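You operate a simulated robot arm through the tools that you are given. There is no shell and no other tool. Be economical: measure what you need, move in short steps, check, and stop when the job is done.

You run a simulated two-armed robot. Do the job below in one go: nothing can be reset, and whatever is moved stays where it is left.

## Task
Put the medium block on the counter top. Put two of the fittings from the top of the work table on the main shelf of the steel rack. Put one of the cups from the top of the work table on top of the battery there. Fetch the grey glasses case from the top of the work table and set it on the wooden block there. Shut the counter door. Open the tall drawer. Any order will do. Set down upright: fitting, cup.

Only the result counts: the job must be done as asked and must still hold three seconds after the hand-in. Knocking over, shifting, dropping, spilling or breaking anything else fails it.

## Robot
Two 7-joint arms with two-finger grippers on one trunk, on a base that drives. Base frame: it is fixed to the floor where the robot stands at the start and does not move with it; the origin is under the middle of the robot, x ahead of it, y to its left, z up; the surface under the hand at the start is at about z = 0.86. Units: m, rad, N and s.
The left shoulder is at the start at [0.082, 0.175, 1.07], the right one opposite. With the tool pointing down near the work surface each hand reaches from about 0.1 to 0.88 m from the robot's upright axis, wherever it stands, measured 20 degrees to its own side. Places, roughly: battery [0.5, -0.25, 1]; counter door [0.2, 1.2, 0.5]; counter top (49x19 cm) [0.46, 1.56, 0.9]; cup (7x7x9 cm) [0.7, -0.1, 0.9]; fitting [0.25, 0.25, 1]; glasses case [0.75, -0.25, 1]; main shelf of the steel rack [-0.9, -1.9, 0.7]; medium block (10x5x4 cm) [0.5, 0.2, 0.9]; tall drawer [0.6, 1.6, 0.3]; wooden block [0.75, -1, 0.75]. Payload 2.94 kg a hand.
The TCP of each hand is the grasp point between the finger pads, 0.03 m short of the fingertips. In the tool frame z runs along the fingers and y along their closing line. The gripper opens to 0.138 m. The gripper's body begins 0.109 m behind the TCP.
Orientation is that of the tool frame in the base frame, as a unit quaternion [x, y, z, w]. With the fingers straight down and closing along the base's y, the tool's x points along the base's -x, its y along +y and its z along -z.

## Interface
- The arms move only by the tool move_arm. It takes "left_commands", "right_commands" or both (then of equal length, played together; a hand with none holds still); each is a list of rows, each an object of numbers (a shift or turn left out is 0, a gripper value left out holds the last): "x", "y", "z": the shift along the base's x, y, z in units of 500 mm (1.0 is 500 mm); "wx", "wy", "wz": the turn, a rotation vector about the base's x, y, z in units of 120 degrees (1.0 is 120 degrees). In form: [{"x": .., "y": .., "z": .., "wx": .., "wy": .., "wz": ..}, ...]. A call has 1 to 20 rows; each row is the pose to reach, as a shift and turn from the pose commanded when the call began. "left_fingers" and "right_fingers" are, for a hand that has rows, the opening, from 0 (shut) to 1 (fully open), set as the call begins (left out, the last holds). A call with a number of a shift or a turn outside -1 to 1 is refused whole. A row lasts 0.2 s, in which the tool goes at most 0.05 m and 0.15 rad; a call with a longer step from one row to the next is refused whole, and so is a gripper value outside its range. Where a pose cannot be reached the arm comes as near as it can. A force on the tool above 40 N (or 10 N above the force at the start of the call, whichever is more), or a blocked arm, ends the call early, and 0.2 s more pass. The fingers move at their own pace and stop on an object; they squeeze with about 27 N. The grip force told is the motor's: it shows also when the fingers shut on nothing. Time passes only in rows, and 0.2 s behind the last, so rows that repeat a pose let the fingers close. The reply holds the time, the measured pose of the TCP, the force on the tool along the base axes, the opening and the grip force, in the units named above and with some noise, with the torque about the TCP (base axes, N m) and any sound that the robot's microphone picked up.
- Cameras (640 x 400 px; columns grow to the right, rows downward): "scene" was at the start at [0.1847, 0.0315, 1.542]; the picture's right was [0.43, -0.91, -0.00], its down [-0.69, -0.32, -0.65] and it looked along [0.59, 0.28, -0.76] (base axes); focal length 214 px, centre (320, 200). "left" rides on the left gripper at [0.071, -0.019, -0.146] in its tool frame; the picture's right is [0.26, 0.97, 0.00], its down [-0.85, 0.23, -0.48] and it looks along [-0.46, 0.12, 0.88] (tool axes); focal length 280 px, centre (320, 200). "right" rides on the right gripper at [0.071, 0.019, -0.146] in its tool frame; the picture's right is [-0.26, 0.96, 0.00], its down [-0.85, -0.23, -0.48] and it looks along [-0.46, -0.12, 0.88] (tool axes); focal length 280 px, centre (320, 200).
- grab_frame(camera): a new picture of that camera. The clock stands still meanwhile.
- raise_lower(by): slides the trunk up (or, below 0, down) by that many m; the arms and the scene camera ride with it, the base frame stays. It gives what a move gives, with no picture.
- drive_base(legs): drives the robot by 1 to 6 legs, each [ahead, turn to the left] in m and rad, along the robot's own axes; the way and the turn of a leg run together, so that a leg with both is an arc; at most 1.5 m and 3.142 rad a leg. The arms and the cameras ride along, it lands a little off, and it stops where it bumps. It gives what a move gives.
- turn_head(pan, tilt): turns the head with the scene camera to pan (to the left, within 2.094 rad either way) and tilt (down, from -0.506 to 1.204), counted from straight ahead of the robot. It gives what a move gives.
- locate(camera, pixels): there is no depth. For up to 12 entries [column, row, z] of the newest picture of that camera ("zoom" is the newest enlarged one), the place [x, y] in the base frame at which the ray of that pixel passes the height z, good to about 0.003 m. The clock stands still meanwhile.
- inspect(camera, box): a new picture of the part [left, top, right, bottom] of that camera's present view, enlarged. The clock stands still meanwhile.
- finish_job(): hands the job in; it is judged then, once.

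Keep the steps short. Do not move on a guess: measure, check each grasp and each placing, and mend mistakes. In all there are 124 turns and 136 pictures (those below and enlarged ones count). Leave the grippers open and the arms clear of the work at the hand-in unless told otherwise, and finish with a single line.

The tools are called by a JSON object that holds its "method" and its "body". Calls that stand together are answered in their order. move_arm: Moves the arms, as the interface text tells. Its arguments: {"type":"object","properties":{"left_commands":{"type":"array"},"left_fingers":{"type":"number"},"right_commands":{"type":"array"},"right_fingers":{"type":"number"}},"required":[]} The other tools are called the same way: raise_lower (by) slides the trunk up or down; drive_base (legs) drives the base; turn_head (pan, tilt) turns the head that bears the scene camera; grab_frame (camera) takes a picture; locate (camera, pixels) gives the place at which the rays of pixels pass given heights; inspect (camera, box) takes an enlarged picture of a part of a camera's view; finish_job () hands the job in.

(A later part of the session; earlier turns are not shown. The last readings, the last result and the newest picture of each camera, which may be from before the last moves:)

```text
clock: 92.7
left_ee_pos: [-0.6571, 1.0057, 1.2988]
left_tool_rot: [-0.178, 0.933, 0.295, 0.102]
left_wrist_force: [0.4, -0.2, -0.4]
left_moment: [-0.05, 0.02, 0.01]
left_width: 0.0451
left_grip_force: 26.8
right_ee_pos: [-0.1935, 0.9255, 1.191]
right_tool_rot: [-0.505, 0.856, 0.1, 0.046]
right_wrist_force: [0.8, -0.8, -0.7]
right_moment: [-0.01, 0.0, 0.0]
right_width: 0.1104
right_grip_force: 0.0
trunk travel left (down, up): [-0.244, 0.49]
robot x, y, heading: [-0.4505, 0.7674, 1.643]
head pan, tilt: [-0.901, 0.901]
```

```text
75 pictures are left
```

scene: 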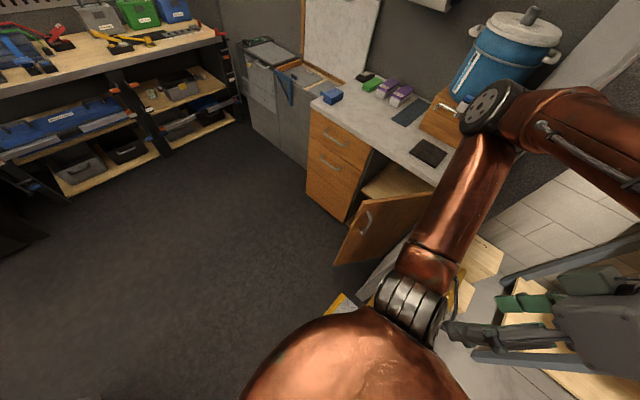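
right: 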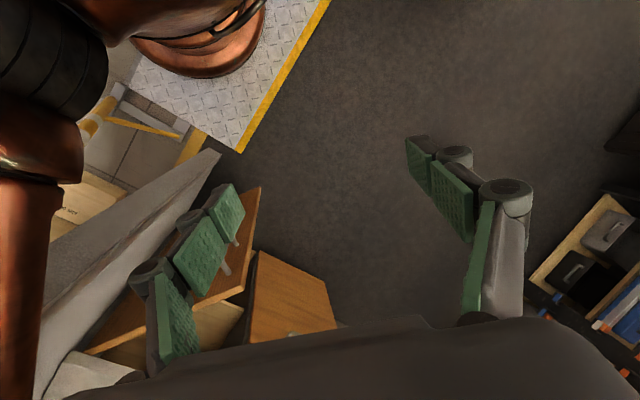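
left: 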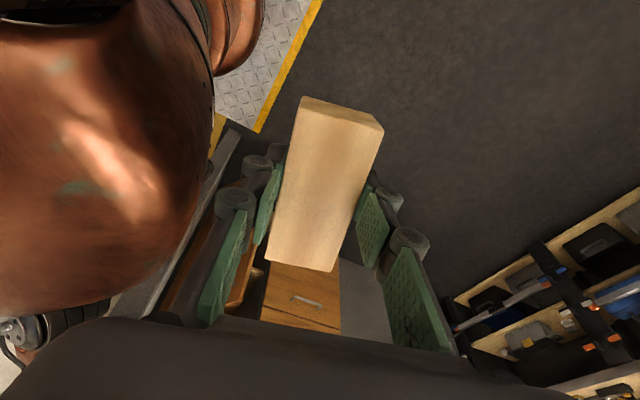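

{"method": "locate", "body": {"camera": "scene", "pixels": [[488, 108, 1.2], [488, 108, 1.3], [488, 108, 1.1], [640, 60, 0], [595, 85, 1.2], [560, 60, 0.9], [500, 100, 0.9], [330, 262, 0.3]]}}

{"method": "turn_head", "body": {"pan": -1.5, "tilt": 0.6}}

{"method": "grab_frame", "body": {"camera": "scene"}}

{"method": "turn_head", "body": {"pan": 1.5, "tilt": 0.6}}

{"method": "grab_frame", "body": {"camera": "scene"}}

```text
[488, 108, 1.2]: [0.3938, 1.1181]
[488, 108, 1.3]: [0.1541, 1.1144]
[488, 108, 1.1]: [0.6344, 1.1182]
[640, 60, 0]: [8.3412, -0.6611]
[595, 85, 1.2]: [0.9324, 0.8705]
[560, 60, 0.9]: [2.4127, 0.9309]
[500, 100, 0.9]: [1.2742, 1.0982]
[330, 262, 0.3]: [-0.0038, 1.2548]
```

```text
clock: 93.7
left_ee_pos: [-0.6579, 1.0063, 1.2974]
left_tool_rot: [-0.177, 0.933, 0.294, 0.103]
left_wrist_force: [0.4, -0.3, 0.0]
left_moment: [-0.02, -0.03, 0.02]
left_width: 0.0452
left_grip_force: 27.3
right_ee_pos: [-0.1928, 0.9249, 1.1906]
right_tool_rot: [-0.506, 0.855, 0.1, 0.047]
right_wrist_force: [-0.2, -0.3, -0.5]
right_moment: [0.02, 0.01, 0.0]
right_width: 0.1105
right_grip_force: 0.1
trunk travel left (down, up): [-0.244, 0.49]
robot x, y, heading: [-0.4541, 0.7636, 1.645]
head pan, tilt: [-1.499, 0.6]
```

```text
74 pictures are left
```

scene: 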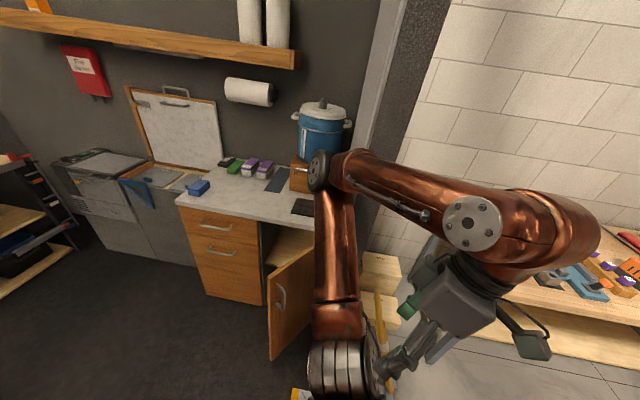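

```text
clock: 96.3
left_ee_pos: [-0.6595, 1.0084, 1.2948]
left_tool_rot: [-0.166, 0.933, 0.305, 0.095]
left_wrist_force: [0.1, 0.1, -1.3]
left_moment: [0.02, 0.01, 0.01]
left_width: 0.0451
left_grip_force: 26.6
right_ee_pos: [-0.1921, 0.922, 1.1874]
right_tool_rot: [-0.511, 0.85, 0.118, 0.049]
right_wrist_force: [0.3, 0.2, -0.9]
right_moment: [0.02, -0.01, 0.01]
right_width: 0.1106
right_grip_force: 0.0
trunk travel left (down, up): [-0.244, 0.49]
robot x, y, heading: [-0.4536, 0.762, 1.646]
head pan, tilt: [1.499, 0.6]
```

```text
73 pictures are left
```

scene: 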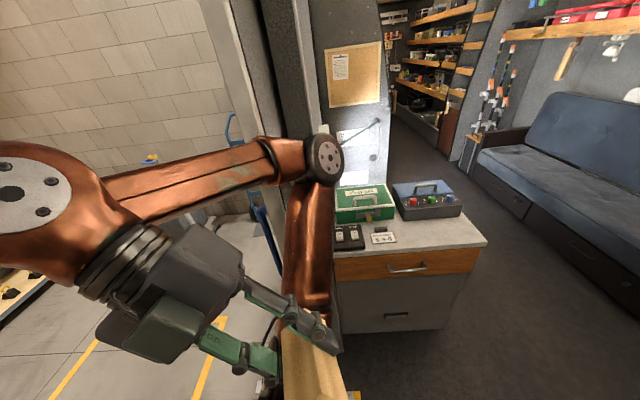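

Both elbows stick out sideways against the jambs. I try freeing the right one: move only the right hand forward and inward in small steps.

{"method": "move_arm", "body": {"right_commands": [{"x": -0.02, "y": 0.04}, {"x": -0.04, "y": 0.08}, {"x": -0.06, "y": 0.12}, {"x": -0.08, "y": 0.16}, {"x": -0.1, "y": 0.22}, {"x": -0.12, "y": 0.28}]}}

{"method": "move_arm", "body": {"left_commands": [{"x": 0.02, "y": 0.04}, {"x": 0.04, "y": 0.08}, {"x": 0.06, "y": 0.12}, {"x": 0.08, "y": 0.16}, {"x": 0.1, "y": 0.22}, {"x": 0.12, "y": 0.28}]}}

{"method": "turn_head", "body": {"pan": 0, "tilt": 0.9}}

{"method": "grab_frame", "body": {"camera": "scene"}}

```text
clock: 96.6
left_ee_pos: [-0.634, 0.9635, 1.3268]
left_tool_rot: [-0.191, 0.938, 0.268, 0.107]
left_wrist_force: [-1.3, 2.4, -1.9]
left_moment: [-0.12, -0.07, -0.04]
left_width: 0.045
left_grip_force: 26.7
right_ee_pos: [-0.2108, 0.8445, 1.2099]
right_tool_rot: [-0.523, 0.85, 0.054, 0.01]
right_wrist_force: [-0.2, 2.0, -0.5]
right_moment: [-0.24, -0.03, 0.03]
right_width: 0.1105
right_grip_force: 0.1
trunk travel left (down, up): [-0.244, 0.49]
robot x, y, heading: [-0.4525, 0.7622, 1.644]
head pan, tilt: [1.499, 0.6]
stopped in row 1 (left hand): the arm was blocked; the commanded pose is now the measured one
```

```text
clock: 96.9
left_ee_pos: [-0.6156, 0.9075, 1.3364]
left_tool_rot: [-0.229, 0.933, 0.255, 0.112]
left_wrist_force: [-1.2, 3.0, 2.8]
left_moment: [-0.61, -0.11, -0.16]
left_width: 0.045
left_grip_force: 27.2
right_ee_pos: [-0.2205, 0.7428, 1.2368]
right_tool_rot: [-0.492, 0.869, -0.055, 0.001]
right_wrist_force: [-2.1, 3.6, 1.2]
right_moment: [-0.57, -0.33, 0.0]
right_width: 0.1101
right_grip_force: 0.0
trunk travel left (down, up): [-0.244, 0.49]
robot x, y, heading: [-0.4493, 0.7653, 1.645]
head pan, tilt: [1.499, 0.6]
stopped in row 1 (left hand): the arm was blocked; the commanded pose is now the measured one
```

```text
clock: 98.5
left_ee_pos: [-0.6187, 0.8866, 1.3147]
left_tool_rot: [-0.197, 0.93, 0.297, 0.092]
left_wrist_force: [-0.5, -0.3, -0.4]
left_moment: [0.0, 0.01, 0.04]
left_width: 0.0452
left_grip_force: 27.1
right_ee_pos: [-0.2123, 0.7505, 1.2058]
right_tool_rot: [-0.511, 0.858, 0.013, 0.051]
right_wrist_force: [0.5, 0.3, 0.0]
right_moment: [-0.01, 0.01, 0.03]
right_width: 0.1105
right_grip_force: 0.1
trunk travel left (down, up): [-0.244, 0.49]
robot x, y, heading: [-0.4541, 0.763, 1.651]
head pan, tilt: [0.0, 0.901]
```

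```text
72 pictures are left
```

scene: 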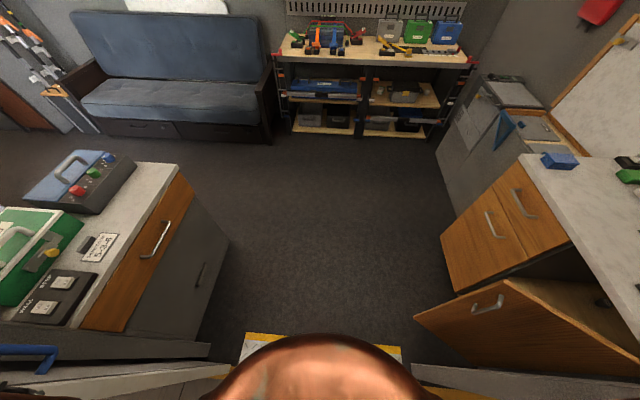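

The hands now lie back and the elbows (z≈1.3) are past the jambs, so forward motion should pull free. Drive 0.3 ahead.

{"method": "drive_base", "body": {"legs": [[0.3, 0]]}}

{"method": "turn_head", "body": {"pan": -1.4, "tilt": 0.7}}

{"method": "grab_frame", "body": {"camera": "scene"}}

```text
clock: 99.5
left_ee_pos: [-0.6024, 0.8647, 1.2995]
left_tool_rot: [-0.182, 0.923, 0.326, 0.097]
left_wrist_force: [0.2, 2.7, -1.0]
left_moment: [-0.21, 0.06, -0.02]
left_width: 0.0452
left_grip_force: 26.5
right_ee_pos: [-0.2008, 0.7292, 1.1826]
right_tool_rot: [-0.519, 0.851, 0.037, 0.069]
right_wrist_force: [-0.6, 1.8, -0.3]
right_moment: [-0.28, 0.02, -0.05]
right_width: 0.1103
right_grip_force: 0.0
trunk travel left (down, up): [-0.244, 0.49]
robot x, y, heading: [-0.4537, 0.7871, 1.646]
head pan, tilt: [0.0, 0.901]
stopped in leg 1: the robot was blocked; the commanded pose is now the measured one
```

```text
clock: 101.0
left_ee_pos: [-0.6017, 0.8572, 1.2993]
left_tool_rot: [-0.181, 0.921, 0.33, 0.099]
left_wrist_force: [0.2, -0.3, -2.0]
left_moment: [-0.01, 0.05, 0.02]
left_width: 0.0453
left_grip_force: 26.8
right_ee_pos: [-0.2028, 0.723, 1.1821]
right_tool_rot: [-0.52, 0.85, 0.042, 0.071]
right_wrist_force: [1.2, 0.6, -0.5]
right_moment: [0.04, -0.01, -0.01]
right_width: 0.1104
right_grip_force: 0.1
trunk travel left (down, up): [-0.244, 0.49]
robot x, y, heading: [-0.4534, 0.7896, 1.649]
head pan, tilt: [-1.4, 0.7]
```

```text
71 pictures are left
```

scene: 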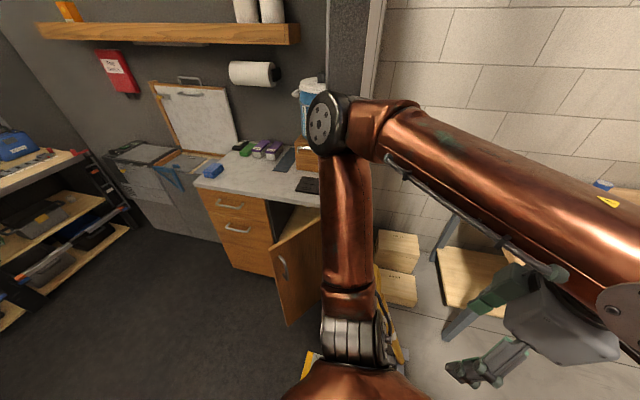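

The elbow is now in the doorway plane itself (y≈0.99), wedged. Each push gains a few cm; keep pushing forward.

{"method": "drive_base", "body": {"legs": [[0.3, 0]]}}

{"method": "drive_base", "body": {"legs": [[0.3, 0]]}}

{"method": "drive_base", "body": {"legs": [[0.3, 0]]}}

{"method": "grab_frame", "body": {"camera": "scene"}}

```text
clock: 103.0
left_ee_pos: [-0.6254, 1.1739, 1.3051]
left_tool_rot: [-0.199, 0.927, 0.301, 0.099]
left_wrist_force: [-2.3, 1.0, 0.3]
left_moment: [-0.27, -0.2, -0.19]
left_width: 0.0449
left_grip_force: 27.4
right_ee_pos: [-0.2321, 1.0256, 1.1956]
right_tool_rot: [-0.511, 0.858, 0.0, 0.055]
right_wrist_force: [-0.5, 2.5, 1.9]
right_moment: [-0.33, 0.02, -0.04]
right_width: 0.1105
right_grip_force: 0.3
trunk travel left (down, up): [-0.244, 0.49]
robot x, y, heading: [-0.4777, 1.088, 1.649]
head pan, tilt: [-1.4, 0.7]
```

```text
clock: 105.1
left_ee_pos: [-0.6464, 1.453, 1.3044]
left_tool_rot: [-0.198, 0.924, 0.31, 0.101]
left_wrist_force: [0.2, 0.6, -0.8]
left_moment: [-0.15, -0.02, -0.01]
left_width: 0.0451
left_grip_force: 27.2
right_ee_pos: [-0.2529, 1.3055, 1.1938]
right_tool_rot: [-0.51, 0.858, 0.007, 0.058]
right_wrist_force: [-0.2, 0.4, -0.2]
right_moment: [-0.2, -0.01, 0.0]
right_width: 0.1103
right_grip_force: 0.1
trunk travel left (down, up): [-0.244, 0.49]
robot x, y, heading: [-0.5009, 1.3862, 1.651]
head pan, tilt: [-1.4, 0.7]
```

```text
clock: 107.1
left_ee_pos: [-0.6674, 1.748, 1.3037]
left_tool_rot: [-0.197, 0.923, 0.313, 0.103]
left_wrist_force: [0.4, 0.1, -0.8]
left_moment: [-0.06, 0.0, 0.02]
left_width: 0.045
left_grip_force: 26.9
right_ee_pos: [-0.2771, 1.6011, 1.1926]
right_tool_rot: [-0.508, 0.859, 0.008, 0.059]
right_wrist_force: [-0.7, 0.8, 0.3]
right_moment: [-0.07, 0.0, 0.03]
right_width: 0.1108
right_grip_force: 0.1
trunk travel left (down, up): [-0.244, 0.49]
robot x, y, heading: [-0.5218, 1.6844, 1.649]
head pan, tilt: [-1.4, 0.7]
```

```text
70 pictures are left
```

scene: 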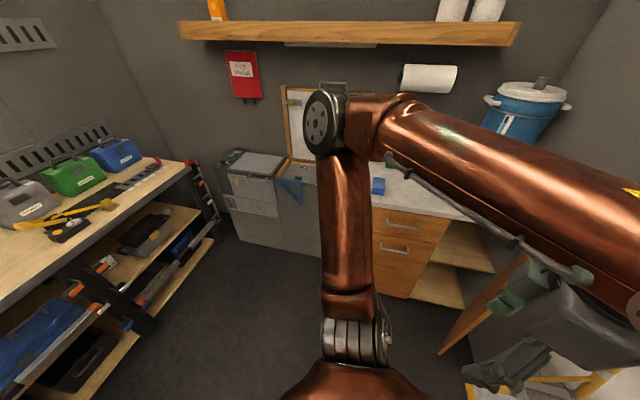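

Inside the room at (-0.52,1.68). Now stretch the hands forward and level the tools.

{"method": "move_arm", "body": {"right_commands": [{"x": -0.01, "y": 0.07}, {"x": -0.02, "y": 0.14}, {"x": -0.03, "y": 0.21}, {"x": -0.04, "y": 0.28}, {"x": -0.05, "y": 0.35}, {"x": -0.06, "y": 0.42}, {"x": -0.07, "y": 0.49}, {"x": -0.08, "y": 0.56}, {"x": -0.08, "y": 0.63}, {"x": -0.08, "y": 0.7}, {"x": -0.08, "y": 0.77}], "left_commands": [{"y": 0.05, "wx": -0.03, "wy": 0.003}, {"y": 0.1, "wx": -0.06, "wy": 0.006}, {"y": 0.15, "wx": -0.09, "wy": 0.01}, {"y": 0.2, "wx": -0.12, "wy": 0.013}, {"y": 0.25, "wx": -0.15, "wy": 0.016}, {"y": 0.3, "wx": -0.18, "wy": 0.02}, {"y": 0.35, "wx": -0.21, "wy": 0.023}, {"y": 0.4, "wx": -0.24, "wy": 0.026}, {"y": 0.45, "wx": -0.27, "wy": 0.03}, {"y": 0.5, "wx": -0.3, "wy": 0.033}, {"y": 0.55, "wx": -0.32, "wy": 0.035}]}}

{"method": "grab_frame", "body": {"camera": "scene"}}

```text
clock: 108.9
left_ee_pos: [-0.6664, 1.936, 1.3042]
left_tool_rot: [-0.207, 0.974, 0.09, 0.029]
left_wrist_force: [-0.9, 1.0, -1.0]
left_moment: [0.01, 0.01, 0.0]
left_width: 0.0449
left_grip_force: 27.0
left hand out of reach, approached as far as the arm can: row 1
right_ee_pos: [-0.3262, 1.853, 1.1935]
right_tool_rot: [-0.54, 0.839, -0.03, 0.069]
right_wrist_force: [4.0, -10.8, 25.7]
right_moment: [-0.48, -1.76, -0.55]
right_width: 0.1341
right_grip_force: 17.6
right hand out of reach, approached as far as the arm can: row 7
trunk travel left (down, up): [-0.244, 0.49]
robot x, y, heading: [-0.5236, 1.685, 1.647]
head pan, tilt: [-1.4, 0.7]
stopped in row 8 (right hand): the force on the tool passed its limit at 183 N (the readings are from after the stop); the commanded pose is now the measured one
```

```text
69 pictures are left
```

scene: 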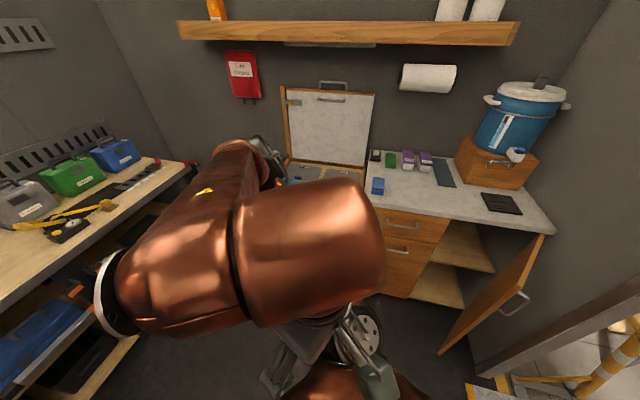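

The right hand is close in and pressed on the robot itself. Move it gently outward (forward and up).

{"method": "move_arm", "body": {"right_commands": [{"x": 0.02, "y": 0.03, "z": 0.03}, {"x": 0.04, "y": 0.06, "z": 0.06}, {"x": 0.06, "y": 0.1, "z": 0.08}, {"x": 0.08, "y": 0.16, "z": 0.1}, {"x": 0.1, "y": 0.22, "z": 0.1}, {"x": 0.1, "y": 0.28, "z": 0.1}]}}

{"method": "grab_frame", "body": {"camera": "scene"}}

{"method": "grab_frame", "body": {"camera": "right"}}

```text
clock: 109.2
left_ee_pos: [-0.6652, 1.9354, 1.305]
left_tool_rot: [-0.208, 0.974, 0.091, 0.028]
left_wrist_force: [1.1, -1.3, -0.9]
left_moment: [0.04, 0.09, 0.01]
left_width: 0.0449
left_grip_force: 27.7
right_ee_pos: [-0.3235, 1.8547, 1.2005]
right_tool_rot: [-0.538, 0.84, -0.034, 0.064]
right_wrist_force: [4.7, -9.6, 22.7]
right_moment: [-0.36, -1.45, -0.55]
right_width: 0.1308
right_grip_force: 14.7
trunk travel left (down, up): [-0.244, 0.49]
robot x, y, heading: [-0.5245, 1.683, 1.648]
head pan, tilt: [-1.4, 0.7]
stopped in row 1 (right hand): the force on the tool passed its limit at 63 N (the readings are from after the stop); the commanded pose is now the measured one
```

```text
68 pictures are left
```

scene: 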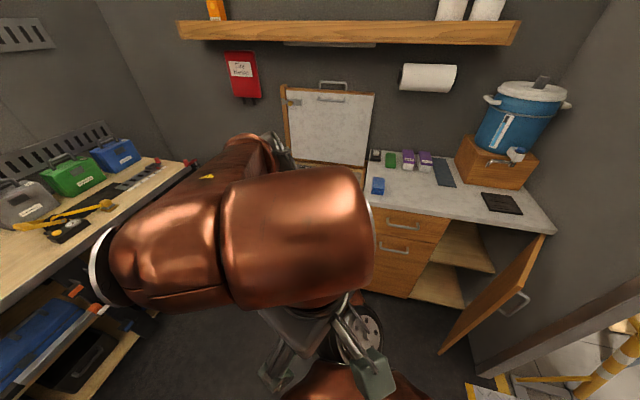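

```text
67 pictures are left
```

right: 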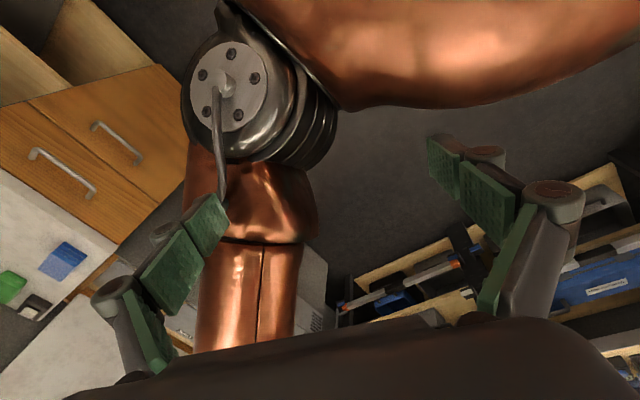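

The left finger leans against its own shoulder cap. Lift straight up in small steps.

{"method": "move_arm", "body": {"right_commands": [{"z": 0.02}, {"z": 0.05}, {"z": 0.08}, {"z": 0.12}, {"z": 0.16}, {"z": 0.2}]}}

{"method": "grab_frame", "body": {"camera": "right"}}

```text
clock: 110.6
left_ee_pos: [-0.6697, 1.9368, 1.3061]
left_tool_rot: [-0.207, 0.974, 0.09, 0.029]
left_wrist_force: [0.1, -0.8, -0.8]
left_moment: [0.01, -0.05, -0.03]
left_width: 0.0451
left_grip_force: 26.4
right_ee_pos: [-0.3545, 1.8497, 1.2664]
right_tool_rot: [-0.537, 0.841, -0.033, 0.065]
right_wrist_force: [0.6, -0.1, 0.0]
right_moment: [-0.02, -0.02, 0.02]
right_width: 0.1106
right_grip_force: 0.1
right hand out of reach, approached as far as the arm can: row 4, 5, 6
trunk travel left (down, up): [-0.244, 0.49]
robot x, y, heading: [-0.5239, 1.6853, 1.649]
head pan, tilt: [-1.4, 0.7]
```

```text
66 pictures are left
```

right: 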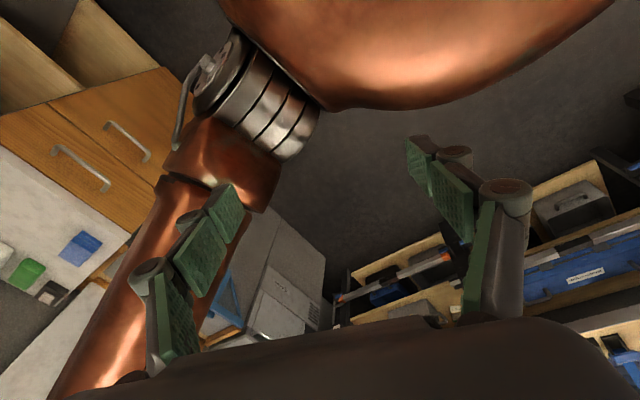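

Free. Now move it forward past the shoulder, staying high.

{"method": "move_arm", "body": {"right_commands": [{"x": -0.04, "y": 0.04, "z": 0.0}, {"x": -0.08, "y": 0.08, "z": 0.0}, {"x": -0.08, "y": 0.14, "z": 0.0}, {"x": -0.08, "y": 0.2, "z": 0.0}, {"x": -0.08, "y": 0.27, "z": 0.0}, {"x": -0.06, "y": 0.34, "z": 0.0}, {"x": -0.04, "y": 0.41, "z": 0.0}, {"x": -0.02, "y": 0.48, "z": 0.0}, {"x": 0, "y": 0.55, "z": 0}, {"x": 0, "y": 0.6, "z": 0}]}}

{"method": "grab_frame", "body": {"camera": "scene"}}

```text
clock: 112.8
left_ee_pos: [-0.6686, 1.9379, 1.3059]
left_tool_rot: [-0.207, 0.974, 0.089, 0.03]
left_wrist_force: [-0.1, -0.2, -1.7]
left_moment: [0.01, 0.0, -0.03]
left_width: 0.0451
left_grip_force: 26.8
right_ee_pos: [-0.3547, 2.1495, 1.2646]
right_tool_rot: [-0.536, 0.841, -0.033, 0.066]
right_wrist_force: [-0.1, -0.9, -0.3]
right_moment: [-0.02, -0.02, 0.01]
right_width: 0.1104
right_grip_force: 0.1
trunk travel left (down, up): [-0.244, 0.49]
robot x, y, heading: [-0.5252, 1.6837, 1.642]
head pan, tilt: [-1.4, 0.7]
```

```text
65 pictures are left
```

scene: 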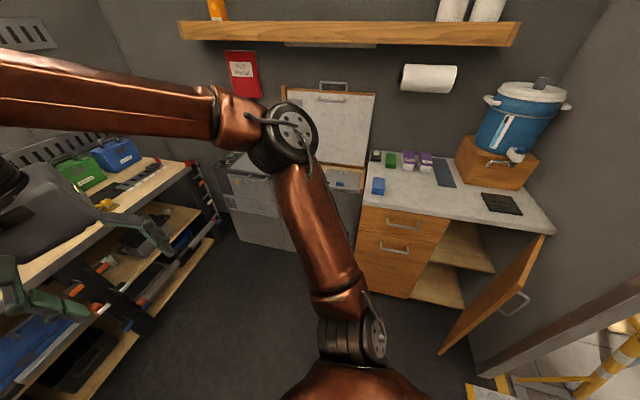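

Clear view of counter: short top drawer (handle (402,226)), tall drawer (handle (393,250)), open door. Turn the base to face it (heading 0) and look.

{"method": "drive_base", "body": {"legs": [[0, -1.64], [0.15, 0]]}}

{"method": "turn_head", "body": {"pan": -0.2, "tilt": 0.85}}

{"method": "grab_frame", "body": {"camera": "scene"}}

```text
clock: 118.2
left_ee_pos: [-0.1114, 1.8101, 1.3055]
left_tool_rot: [0.573, 0.814, 0.04, 0.086]
left_wrist_force: [-0.8, -0.3, -1.8]
left_moment: [0.0, 0.01, 0.01]
left_width: 0.0449
left_grip_force: 27.2
right_ee_pos: [0.0744, 1.48, 1.2662]
right_tool_rot: [0.252, 0.965, -0.068, 0.02]
right_wrist_force: [0.1, 0.3, 0.8]
right_moment: [-0.01, -0.03, 0.0]
right_width: 0.1102
right_grip_force: 0.1
trunk travel left (down, up): [-0.244, 0.49]
robot x, y, heading: [-0.3705, 1.683, 0.002]
head pan, tilt: [-1.4, 0.7]
```

```text
clock: 119.6
left_ee_pos: [-0.1087, 1.8091, 1.3047]
left_tool_rot: [0.574, 0.814, 0.039, 0.085]
left_wrist_force: [-0.3, -0.1, -1.1]
left_moment: [-0.02, 0.0, 0.01]
left_width: 0.0452
left_grip_force: 27.0
right_ee_pos: [0.0762, 1.4811, 1.2647]
right_tool_rot: [0.252, 0.965, -0.07, 0.02]
right_wrist_force: [-0.3, 0.0, 0.3]
right_moment: [0.01, 0.05, 0.0]
right_width: 0.1105
right_grip_force: 0.0
trunk travel left (down, up): [-0.244, 0.49]
robot x, y, heading: [-0.3735, 1.6808, 0.0]
head pan, tilt: [-0.201, 0.85]
```

```text
64 pictures are left
```

scene: 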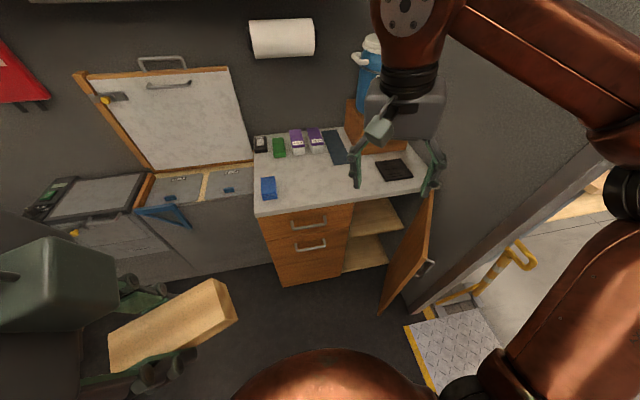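

Measure the counter edge, items, handles, and door.

{"method": "locate", "body": {"camera": "scene", "pixels": [[254, 216, 0.9], [425, 190, 0.9], [254, 152, 0.9], [269, 198, 0.9], [262, 180, 0.9], [378, 170, 0.9], [388, 182, 0.9], [340, 163, 0.9], [311, 246, 0.55], [308, 222, 0.75], [424, 268, 0.5], [380, 310, 0.15]]}}

{"method": "inspect", "body": {"camera": "scene", "box": [240, 120, 460, 320]}}

```text
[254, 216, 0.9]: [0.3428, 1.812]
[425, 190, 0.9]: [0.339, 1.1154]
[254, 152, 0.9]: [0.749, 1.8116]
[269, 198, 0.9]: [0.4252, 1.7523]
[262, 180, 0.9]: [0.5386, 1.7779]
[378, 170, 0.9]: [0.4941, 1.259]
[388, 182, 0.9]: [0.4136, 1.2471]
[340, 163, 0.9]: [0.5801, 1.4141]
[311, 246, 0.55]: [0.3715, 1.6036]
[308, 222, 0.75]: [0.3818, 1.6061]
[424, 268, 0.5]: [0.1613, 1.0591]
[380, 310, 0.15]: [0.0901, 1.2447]
```

```text
2.00 times, centred on (350, 220) of scene
```

zoom: 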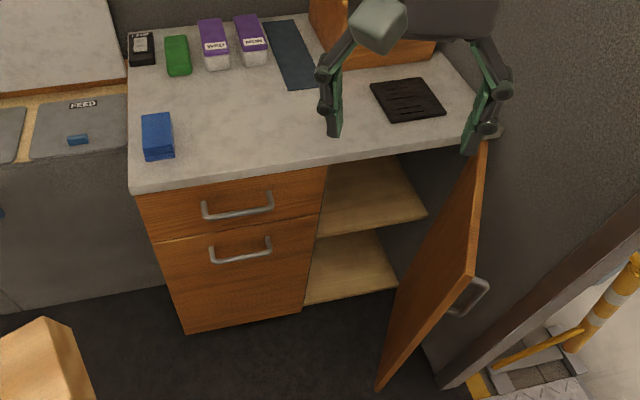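

Counter front edge x≈0.343; free space around (0.44,1.6). Drive 0.12 closer, move the right hand back a bit, and bring the left hand with the block over the counter, levelled.

{"method": "drive_base", "body": {"legs": [[0.12, 0]]}}

{"method": "move_arm", "body": {"right_commands": [{"x": -0.02, "y": -0.02}, {"x": -0.04, "y": -0.04}, {"x": -0.06, "y": -0.06}, {"x": -0.08, "y": -0.08}, {"x": -0.1, "y": -0.1}, {"x": -0.12, "y": -0.12}, {"x": -0.14, "y": -0.14}, {"x": -0.16, "y": -0.16}, {"x": -0.18, "y": -0.18}, {"x": -0.2, "y": -0.2}, {"x": -0.2, "y": -0.2}, {"x": -0.2, "y": -0.2}], "left_commands": [{"x": 0.07, "y": -0.02, "wx": 0.002, "wy": 0.01}, {"x": 0.14, "y": -0.04, "wx": 0.004, "wy": 0.02}, {"x": 0.21, "y": -0.07, "wx": 0.006, "wy": 0.03}, {"x": 0.28, "y": -0.1, "wx": 0.008, "wy": 0.04}, {"x": 0.35, "y": -0.13, "z": -0.03, "wx": 0.01, "wy": 0.05}, {"x": 0.42, "y": -0.16, "z": -0.06, "wx": 0.012, "wy": 0.06}, {"x": 0.49, "y": -0.19, "z": -0.09, "wx": 0.014, "wy": 0.07}, {"x": 0.56, "y": -0.22, "z": -0.12, "wx": 0.016, "wy": 0.08}, {"x": 0.63, "y": -0.25, "z": -0.16, "wx": 0.016, "wy": 0.089}, {"x": 0.7, "y": -0.28, "z": -0.2, "wx": 0.016, "wy": 0.089}, {"x": 0.77, "y": -0.31, "z": -0.24, "wx": 0.016, "wy": 0.089}, {"x": 0.84, "y": -0.34, "z": -0.28, "wx": 0.016, "wy": 0.089}]}}

{"method": "grab_frame", "body": {"camera": "scene"}}

{"method": "grab_frame", "body": {"camera": "left"}}

```text
clock: 120.8
left_ee_pos: [0.0101, 1.8102, 1.3049]
left_tool_rot: [0.573, 0.814, 0.041, 0.086]
left_wrist_force: [-0.1, 0.5, -0.7]
left_moment: [-0.04, 0.02, 0.02]
left_width: 0.0449
left_grip_force: 27.0
right_ee_pos: [0.1973, 1.4809, 1.2651]
right_tool_rot: [0.252, 0.965, -0.069, 0.02]
right_wrist_force: [0.6, -0.9, -0.3]
right_moment: [-0.02, 0.06, 0.04]
right_width: 0.1104
right_grip_force: 0.1
trunk travel left (down, up): [-0.244, 0.49]
robot x, y, heading: [-0.2522, 1.6831, -0.002]
head pan, tilt: [-0.201, 0.85]
```

```text
clock: 123.4
left_ee_pos: [0.431, 1.6385, 1.1621]
left_tool_rot: [0.576, 0.817, 0.001, 0.0]
left_wrist_force: [-0.5, -0.6, -0.6]
left_moment: [0.05, 0.05, 0.03]
left_width: 0.0447
left_grip_force: 27.5
right_ee_pos: [0.1214, 1.4068, 1.2344]
right_tool_rot: [0.252, 0.965, -0.069, 0.019]
right_wrist_force: [0.8, -1.0, 0.0]
right_moment: [0.04, 0.05, 0.0]
right_width: 0.1103
right_grip_force: 0.2
right hand out of reach, approached as far as the arm can: row 6, 7, 8, 9, 10, 11, 12
trunk travel left (down, up): [-0.244, 0.49]
robot x, y, heading: [-0.2517, 1.687, 0.003]
head pan, tilt: [-0.201, 0.85]
```

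```text
62 pictures are left
```

scene: 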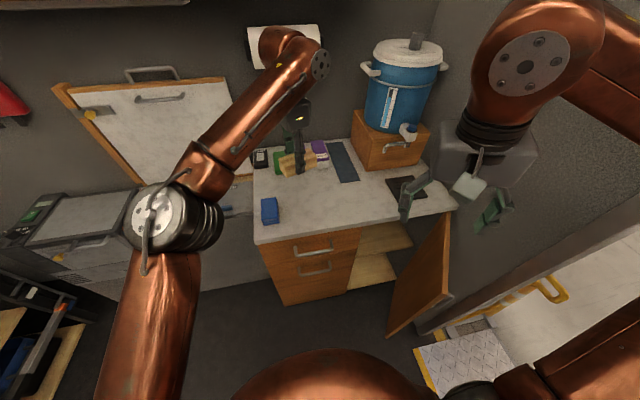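

```text
61 pictures are left
```

left: 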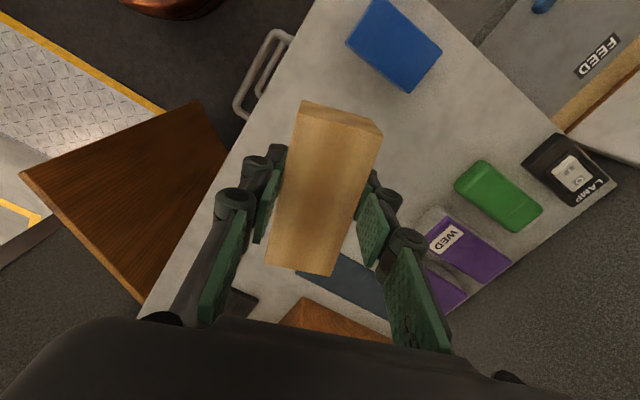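

Block is over the counter. Check distances to neighbours.

{"method": "locate", "body": {"camera": "left", "pixels": [[348, 42, 0.93], [409, 92, 0.93], [455, 185, 0.93], [432, 215, 0.93], [300, 270, 0.9], [222, 185, 0.9], [270, 60, 0.9]]}}

{"method": "move_arm", "body": {"left_commands": [{"x": 0.01, "y": -0.06, "z": -0.06}, {"x": 0.02, "y": -0.08, "z": -0.12}, {"x": 0.03, "y": -0.1, "z": -0.18}, {"x": 0.03, "y": -0.1, "z": -0.24}, {"x": 0.03, "y": -0.1, "z": -0.3}, {"x": 0.03, "y": -0.1, "z": -0.34}]}}

{"method": "grab_frame", "body": {"camera": "left"}}

```text
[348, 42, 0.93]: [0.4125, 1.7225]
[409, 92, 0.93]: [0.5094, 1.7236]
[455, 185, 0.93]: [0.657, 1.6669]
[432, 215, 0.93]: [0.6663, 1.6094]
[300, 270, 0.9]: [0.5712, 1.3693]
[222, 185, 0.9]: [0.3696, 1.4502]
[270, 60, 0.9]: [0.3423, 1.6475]
```

```text
clock: 124.8
left_ee_pos: [0.4456, 1.5898, 0.9938]
left_tool_rot: [0.576, 0.818, 0.0, 0.0]
left_wrist_force: [0.4, 1.0, -1.2]
left_moment: [-0.03, 0.01, -0.03]
left_width: 0.0449
left_grip_force: 26.7
right_ee_pos: [0.1211, 1.4079, 1.2359]
right_tool_rot: [0.251, 0.965, -0.07, 0.02]
right_wrist_force: [-0.2, 0.4, 1.0]
right_moment: [-0.01, 0.03, 0.01]
right_width: 0.1103
right_grip_force: 0.1
trunk travel left (down, up): [-0.244, 0.49]
robot x, y, heading: [-0.2532, 1.6835, 0.001]
head pan, tilt: [-0.201, 0.85]
```

```text
60 pictures are left
```

left: 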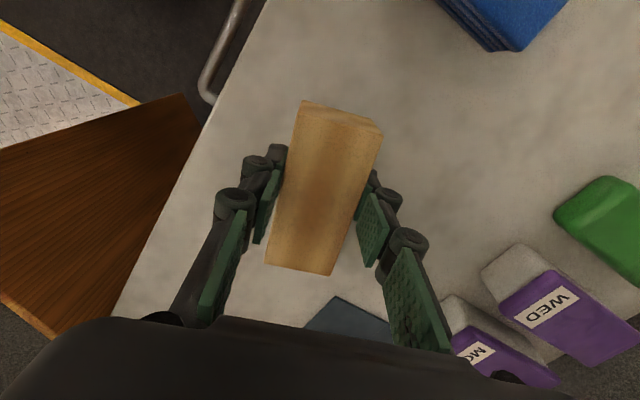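

Clear all round. Lower to contact in small steps (expected at TCP z≈0.9375).

{"method": "move_arm", "body": {"left_commands": [{"z": -0.03}, {"z": -0.06}, {"z": -0.08}, {"z": -0.092}, {"z": -0.1}, {"z": -0.106}, {"z": -0.112}, {"z": -0.112}]}}

```text
clock: 126.6
left_ee_pos: [0.4457, 1.5895, 0.9391]
left_tool_rot: [0.577, 0.817, 0.0, 0.0]
left_wrist_force: [-0.2, 0.3, -0.6]
left_moment: [0.01, -0.01, -0.05]
left_width: 0.0452
left_grip_force: 27.0
right_ee_pos: [0.1192, 1.4091, 1.2358]
right_tool_rot: [0.252, 0.965, -0.07, 0.021]
right_wrist_force: [0.5, 0.5, -0.8]
right_moment: [-0.01, -0.01, -0.01]
right_width: 0.1103
right_grip_force: 0.1
trunk travel left (down, up): [-0.244, 0.49]
robot x, y, heading: [-0.2554, 1.684, -0.0]
head pan, tilt: [-0.201, 0.85]
```

{"method": "move_arm", "body": {"left_commands": [{"z": -0.006}, {"z": -0.012}, {"z": -0.018}, {"z": -0.024}, {"z": -0.03}, {"z": -0.036}, {"z": -0.042}, {"z": -0.048}]}}

{"method": "grab_frame", "body": {"camera": "scene"}}

```text
clock: 127.9
left_ee_pos: [0.4449, 1.5892, 0.9307]
left_tool_rot: [0.578, 0.816, 0.0, 0.005]
left_wrist_force: [-6.5, 1.8, 17.0]
left_moment: [0.17, 0.75, -0.14]
left_width: 0.0451
left_grip_force: 26.9
right_ee_pos: [0.1183, 1.4096, 1.2367]
right_tool_rot: [0.252, 0.965, -0.07, 0.02]
right_wrist_force: [-0.1, -0.1, -0.3]
right_moment: [0.02, 0.07, -0.02]
right_width: 0.1104
right_grip_force: 0.0
trunk travel left (down, up): [-0.244, 0.49]
robot x, y, heading: [-0.2524, 1.6859, 0.001]
head pan, tilt: [-0.201, 0.85]
stopped in row 6 (left hand): the force on the tool passed its limit at 42 N (the readings are from after the stop); the commanded pose is now the measured one
```

```text
59 pictures are left
```

scene: 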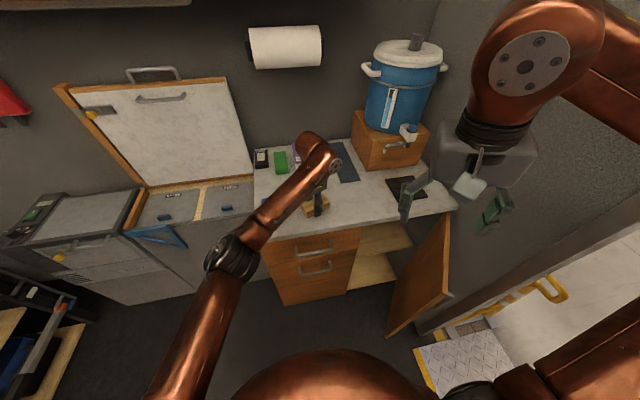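

Contact made (counter at ≈0.893). Open and rise.

{"method": "move_arm", "body": {"left_commands": [{"z": 0.002}, {"z": 0.002}, {"z": 0.002}, {"z": 0.002}, {"z": 0.002}], "left_fingers": 0.62}}

{"method": "move_arm", "body": {"left_commands": [{"z": 0.06}, {"z": 0.14}, {"z": 0.22}, {"z": 0.3}, {"z": 0.38}, {"z": 0.46}, {"x": -0.08, "y": 0.03, "z": 0.48}, {"x": -0.16, "y": 0.06, "z": 0.5}, {"x": -0.24, "y": 0.1, "z": 0.5}, {"x": -0.32, "y": 0.14, "z": 0.5}, {"x": -0.4, "y": 0.18, "z": 0.5}]}}

{"method": "grab_frame", "body": {"camera": "scene"}}

```text
clock: 129.1
left_ee_pos: [0.4459, 1.5893, 0.9277]
left_tool_rot: [0.576, 0.817, 0.0, 0.004]
left_wrist_force: [0.4, 0.3, -0.6]
left_moment: [0.01, -0.01, -0.03]
left_width: 0.0858
left_grip_force: 0.0
right_ee_pos: [0.1199, 1.4085, 1.2359]
right_tool_rot: [0.252, 0.965, -0.07, 0.021]
right_wrist_force: [0.0, 1.2, -0.8]
right_moment: [0.02, -0.02, 0.02]
right_width: 0.1106
right_grip_force: 0.0
trunk travel left (down, up): [-0.244, 0.49]
robot x, y, heading: [-0.2508, 1.6824, 0.001]
head pan, tilt: [-0.201, 0.85]
```

```text
clock: 131.5
left_ee_pos: [0.4149, 1.6071, 1.1936]
left_tool_rot: [0.577, 0.817, 0.001, 0.003]
left_wrist_force: [-0.2, -0.3, -0.1]
left_moment: [-0.09, 0.03, 0.0]
left_width: 0.0855
left_grip_force: 0.0
left hand out of reach, approached as far as the arm can: row 6, 7, 8, 9, 10, 11
right_ee_pos: [0.1202, 1.4107, 1.2355]
right_tool_rot: [0.251, 0.965, -0.07, 0.021]
right_wrist_force: [0.0, 0.5, -0.5]
right_moment: [-0.08, 0.02, -0.02]
right_width: 0.1103
right_grip_force: 0.0
trunk travel left (down, up): [-0.244, 0.49]
robot x, y, heading: [-0.2502, 1.6834, 0.001]
head pan, tilt: [-0.201, 0.85]
```

```text
58 pictures are left
```

scene: 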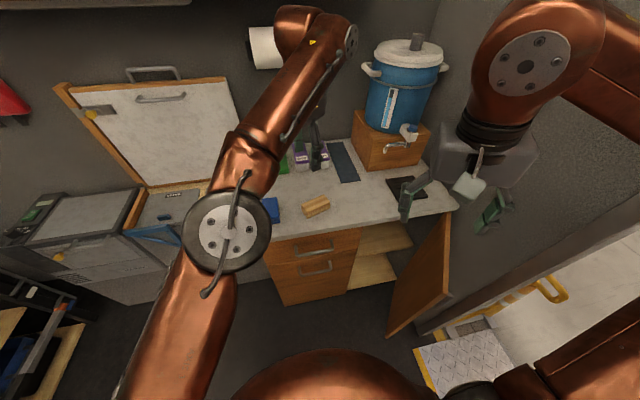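

Block is placed. Now measure the door's free edge (top ≈(448,292), bottom ≈(387,337)) and the drawer handle (316,267) with heights.

{"method": "inspect", "body": {"camera": "scene", "box": [240, 200, 480, 350]}}

{"method": "locate", "body": {"camera": "scene", "pixels": [[448, 292, 0.85], [448, 292, 0.8], [448, 292, 0.7], [387, 337, 0.1], [387, 337, 0.15], [387, 337, 0.2], [451, 213, 0.85], [451, 213, 0.8], [316, 268, 0.6], [316, 268, 0.55], [316, 268, 0.5], [316, 268, 0.65]]}}

```text
2.67 times, centred on (360, 275) of scene
```

zoom: 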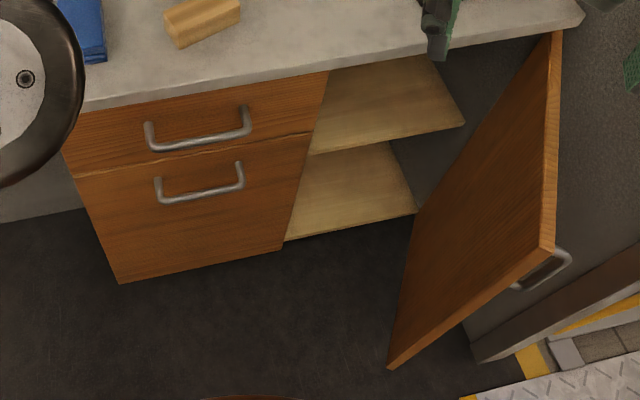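

```text
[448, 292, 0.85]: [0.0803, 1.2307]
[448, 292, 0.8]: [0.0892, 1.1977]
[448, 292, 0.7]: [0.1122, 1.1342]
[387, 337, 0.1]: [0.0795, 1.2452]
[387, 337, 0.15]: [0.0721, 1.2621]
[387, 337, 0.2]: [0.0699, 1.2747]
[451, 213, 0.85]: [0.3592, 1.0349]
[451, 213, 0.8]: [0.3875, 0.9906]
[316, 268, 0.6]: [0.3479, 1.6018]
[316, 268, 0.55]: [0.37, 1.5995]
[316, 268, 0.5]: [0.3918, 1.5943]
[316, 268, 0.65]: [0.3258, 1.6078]
```

Door: hinge ≈(0.36,1.05), free edge ≈(0.08,1.235), top z≈0.855, so it must be pushed +x,+y. First move the left hand aside to the left, then back the base and turn right.

{"method": "move_arm", "body": {"left_commands": [{"x": -0.03, "y": 0.05, "z": -0.02}, {"x": -0.06, "y": 0.1, "z": -0.04}, {"x": -0.09, "y": 0.15, "z": -0.06}, {"x": -0.12, "y": 0.2, "z": -0.08}, {"x": -0.16, "y": 0.26, "z": -0.1}, {"x": -0.2, "y": 0.31, "z": -0.12}, {"x": -0.24, "y": 0.36, "z": -0.14}, {"x": -0.28, "y": 0.42, "z": -0.16}, {"x": -0.33, "y": 0.48, "z": -0.18}]}}

{"method": "drive_base", "body": {"legs": [[-0.15, 0], [0, -0.45]]}}

{"method": "turn_head", "body": {"pan": -0.2, "tilt": 0.9}}

{"method": "grab_frame", "body": {"camera": "scene"}}

```text
clock: 133.5
left_ee_pos: [0.2497, 1.847, 1.1035]
left_tool_rot: [0.576, 0.817, 0.001, 0.004]
left_wrist_force: [-0.5, -0.2, 0.2]
left_moment: [-0.05, -0.02, -0.01]
left_width: 0.0856
left_grip_force: 0.0
right_ee_pos: [0.1183, 1.4098, 1.2365]
right_tool_rot: [0.252, 0.965, -0.07, 0.021]
right_wrist_force: [0.1, 0.1, 0.7]
right_moment: [0.0, -0.02, -0.02]
right_width: 0.1102
right_grip_force: 0.0
trunk travel left (down, up): [-0.244, 0.49]
robot x, y, heading: [-0.2562, 1.6883, -0.003]
head pan, tilt: [-0.201, 0.85]
```

```text
clock: 136.2
left_ee_pos: [0.1237, 1.6083, 1.1014]
left_tool_rot: [0.745, 0.667, -0.001, 0.001]
left_wrist_force: [1.9, -1.3, -0.4]
left_moment: [0.12, 0.14, 0.05]
left_width: 0.0854
left_grip_force: 0.1
right_ee_pos: [-0.185, 1.2725, 1.234]
right_tool_rot: [0.462, 0.884, -0.072, 0.002]
right_wrist_force: [1.2, -1.2, -0.2]
right_moment: [0.11, 0.13, -0.06]
right_width: 0.1105
right_grip_force: 0.1
trunk travel left (down, up): [-0.244, 0.49]
robot x, y, heading: [-0.3996, 1.6831, -0.454]
head pan, tilt: [-0.201, 0.85]
```

```text
clock: 136.8
left_ee_pos: [0.1216, 1.6099, 1.1025]
left_tool_rot: [0.745, 0.667, -0.001, 0.002]
left_wrist_force: [0.0, 0.4, -0.1]
left_moment: [0.01, 0.04, -0.01]
left_width: 0.0859
left_grip_force: 0.1
right_ee_pos: [-0.1857, 1.2747, 1.2341]
right_tool_rot: [0.461, 0.884, -0.072, 0.004]
right_wrist_force: [0.9, 0.4, -0.8]
right_moment: [0.01, 0.03, -0.05]
right_width: 0.1103
right_grip_force: 0.1
trunk travel left (down, up): [-0.244, 0.49]
robot x, y, heading: [-0.4011, 1.6834, -0.456]
head pan, tilt: [-0.201, 0.901]
```

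```text
56 pictures are left
```

scene: 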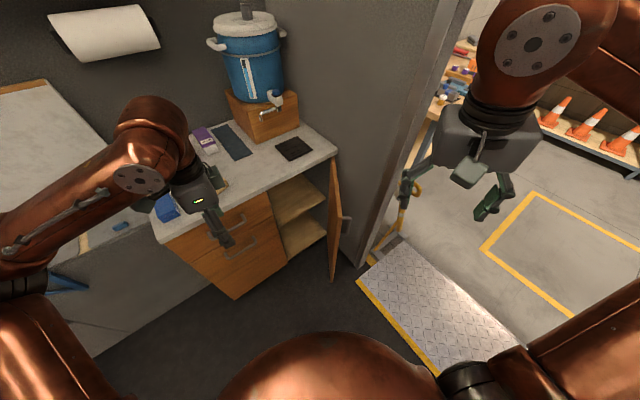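

The door is seen edge-on at (335,215). Move the right hand, fingers shutting, to the outer side near the free edge: first over (0.04,1.12), then down to z 0.80.

{"method": "move_arm", "body": {"right_commands": [{"x": 0.03, "y": -0.05, "z": -0.05, "wx": 0.008, "wy": -0.004, "wz": -0.03}, {"x": 0.07, "y": -0.1, "z": -0.08, "wx": 0.016, "wy": -0.008, "wz": -0.06}, {"x": 0.12, "y": -0.15, "z": -0.11, "wx": 0.024, "wy": -0.012, "wz": -0.09}, {"x": 0.17, "y": -0.2, "z": -0.14, "wx": 0.032, "wy": -0.016, "wz": -0.12}, {"x": 0.23, "y": -0.25, "z": -0.18, "wx": 0.04, "wy": -0.02, "wz": -0.15}, {"x": 0.3, "y": -0.29, "z": -0.22, "wx": 0.048, "wy": -0.022, "wz": -0.18}, {"x": 0.37, "y": -0.31, "z": -0.26, "wx": 0.054, "wy": -0.025, "wz": -0.21}, {"x": 0.43, "y": -0.31, "z": -0.31, "wx": 0.06, "wy": -0.029, "wz": -0.24}, {"x": 0.46, "y": -0.31, "z": -0.38, "wx": 0.062, "wy": -0.029, "wz": -0.27}, {"x": 0.46, "y": -0.31, "z": -0.46, "wx": 0.062, "wy": -0.029, "wz": -0.292}], "right_fingers": 0}}

{"method": "grab_frame", "body": {"camera": "scene"}}

{"method": "grab_frame", "body": {"camera": "right"}}

```text
clock: 139.0
left_ee_pos: [0.1179, 1.6165, 1.1059]
left_tool_rot: [0.745, 0.668, -0.001, 0.006]
left_wrist_force: [-0.6, -0.2, -0.1]
left_moment: [-0.01, 0.02, -0.02]
left_width: 0.0856
left_grip_force: 0.0
right_ee_pos: [0.0408, 1.1265, 1.0139]
right_tool_rot: [0.706, 0.708, 0.002, -0.015]
right_wrist_force: [-0.3, -0.7, -0.7]
right_moment: [-0.02, -0.01, 0.0]
right_width: 0.0
right_grip_force: 27.4
trunk travel left (down, up): [-0.244, 0.49]
robot x, y, heading: [-0.4009, 1.6844, -0.455]
head pan, tilt: [-0.201, 0.901]
```

```text
55 pictures are left
```

scene: 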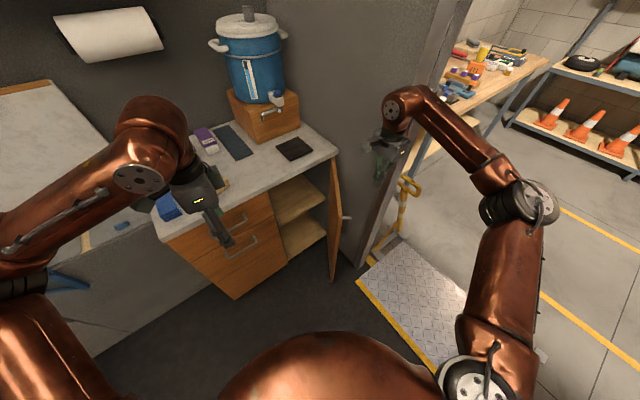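

```text
54 pictures are left
```

right: 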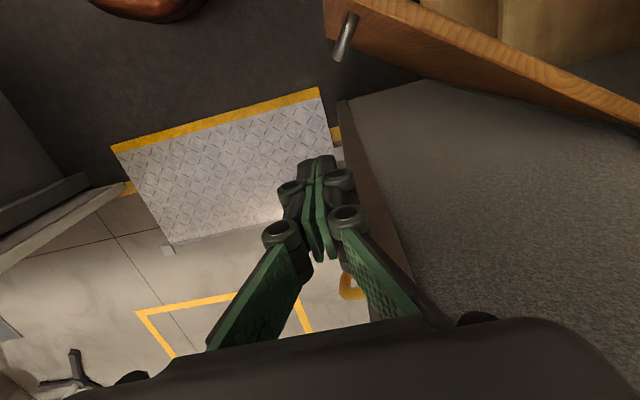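

Refine the door's place from this near view: free top corner (325,20), handle (345,38), edge toward hinge (640,108).

{"method": "locate", "body": {"camera": "right", "pixels": [[325, 38, 0.85], [352, 14, 0.78], [335, 60, 0.78], [420, 5, 0.86], [640, 125, 0.85], [345, 100, 0.0], [640, 100, 0.86]]}}

{"method": "move_arm", "body": {"right_commands": [{"x": 0.0, "y": -0.01, "z": -0.08}, {"x": 0.0, "y": -0.01, "z": -0.16}, {"x": 0.0, "y": -0.01, "z": -0.24}, {"x": 0.0, "y": -0.01, "z": -0.32}, {"x": 0.0, "y": -0.01, "z": -0.4}, {"x": 0.0, "y": -0.01, "z": -0.44}]}}

{"method": "grab_frame", "body": {"camera": "right"}}

```text
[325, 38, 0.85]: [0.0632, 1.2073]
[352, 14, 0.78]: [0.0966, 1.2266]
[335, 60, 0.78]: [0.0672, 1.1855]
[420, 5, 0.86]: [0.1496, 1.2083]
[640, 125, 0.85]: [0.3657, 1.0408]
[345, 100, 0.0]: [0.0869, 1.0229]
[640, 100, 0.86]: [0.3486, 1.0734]
```

```text
clock: 140.4
left_ee_pos: [0.1184, 1.6222, 1.1087]
left_tool_rot: [0.744, 0.668, -0.002, 0.008]
left_wrist_force: [0.0, -1.1, 1.0]
left_moment: [0.02, -0.04, 0.0]
left_width: 0.0855
left_grip_force: 0.0
right_ee_pos: [0.0428, 1.1244, 0.8001]
right_tool_rot: [0.705, 0.709, 0.0, -0.011]
right_wrist_force: [-0.8, -0.2, 0.7]
right_moment: [-0.03, 0.03, -0.02]
right_width: 0.0
right_grip_force: 26.8
trunk travel left (down, up): [-0.244, 0.49]
robot x, y, heading: [-0.4038, 1.6847, -0.454]
head pan, tilt: [-0.201, 0.901]
```

```text
53 pictures are left
```

right: 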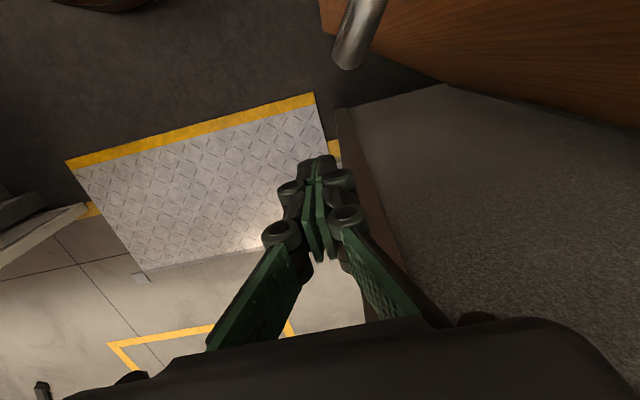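

Handle bar is by the free edge. Slide inward to x≈0.13, then push along the arc about the hinge, stopping short of fully shut.

{"method": "move_arm", "body": {"right_commands": [{"x": 0.05, "y": -0.02}, {"x": 0.1, "y": -0.03}, {"x": 0.15, "y": -0.035}, {"x": 0.174, "y": -0.03}, {"x": 0.173, "y": 0.01}, {"x": 0.172, "y": 0.045}, {"x": 0.171, "y": 0.079}, {"x": 0.195, "y": 0.118}, {"x": 0.219, "y": 0.155}, {"x": 0.249, "y": 0.19}, {"x": 0.28, "y": 0.223}, {"x": 0.315, "y": 0.252}, {"x": 0.352, "y": 0.279}, {"x": 0.392, "y": 0.301}, {"x": 0.432, "y": 0.321}, {"x": 0.475, "y": 0.336}, {"x": 0.51, "y": 0.347}]}}

{"method": "grab_frame", "body": {"camera": "scene"}}

{"method": "grab_frame", "body": {"camera": "right"}}

```text
clock: 141.2
left_ee_pos: [0.2127, 1.582, 1.0272]
left_tool_rot: [0.739, 0.672, -0.014, -0.046]
left_wrist_force: [-0.6, 1.9, -2.9]
left_moment: [-0.22, 0.06, 0.05]
left_width: 0.0854
left_grip_force: 0.1
right_ee_pos: [0.1851, 1.1452, 0.721]
right_tool_rot: [0.636, 0.77, -0.008, -0.048]
right_wrist_force: [6.3, 4.8, -3.1]
right_moment: [-0.59, 0.76, 0.05]
right_width: 0.0
right_grip_force: 27.2
trunk travel left (down, up): [-0.244, 0.49]
robot x, y, heading: [-0.4021, 1.6895, -0.447]
head pan, tilt: [-0.201, 0.901]
stopped in row 4 (right hand): the arm was blocked; the commanded pose is now the measured one
```

```text
52 pictures are left
```

scene: 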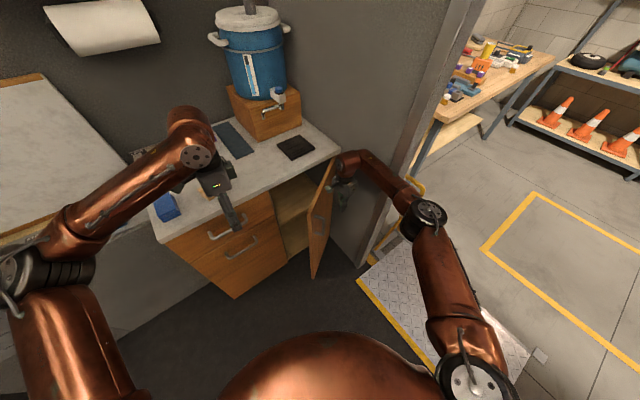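

```text
51 pictures are left
```

right: 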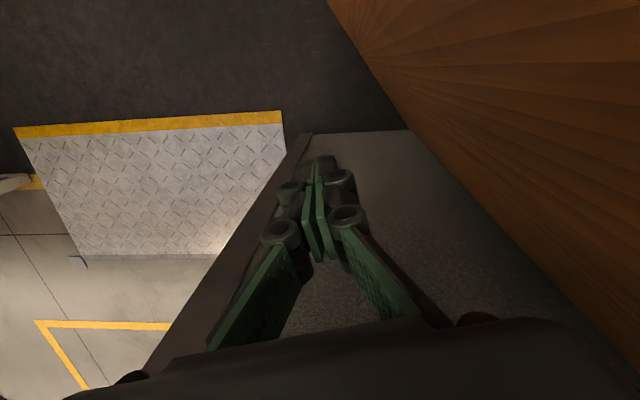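

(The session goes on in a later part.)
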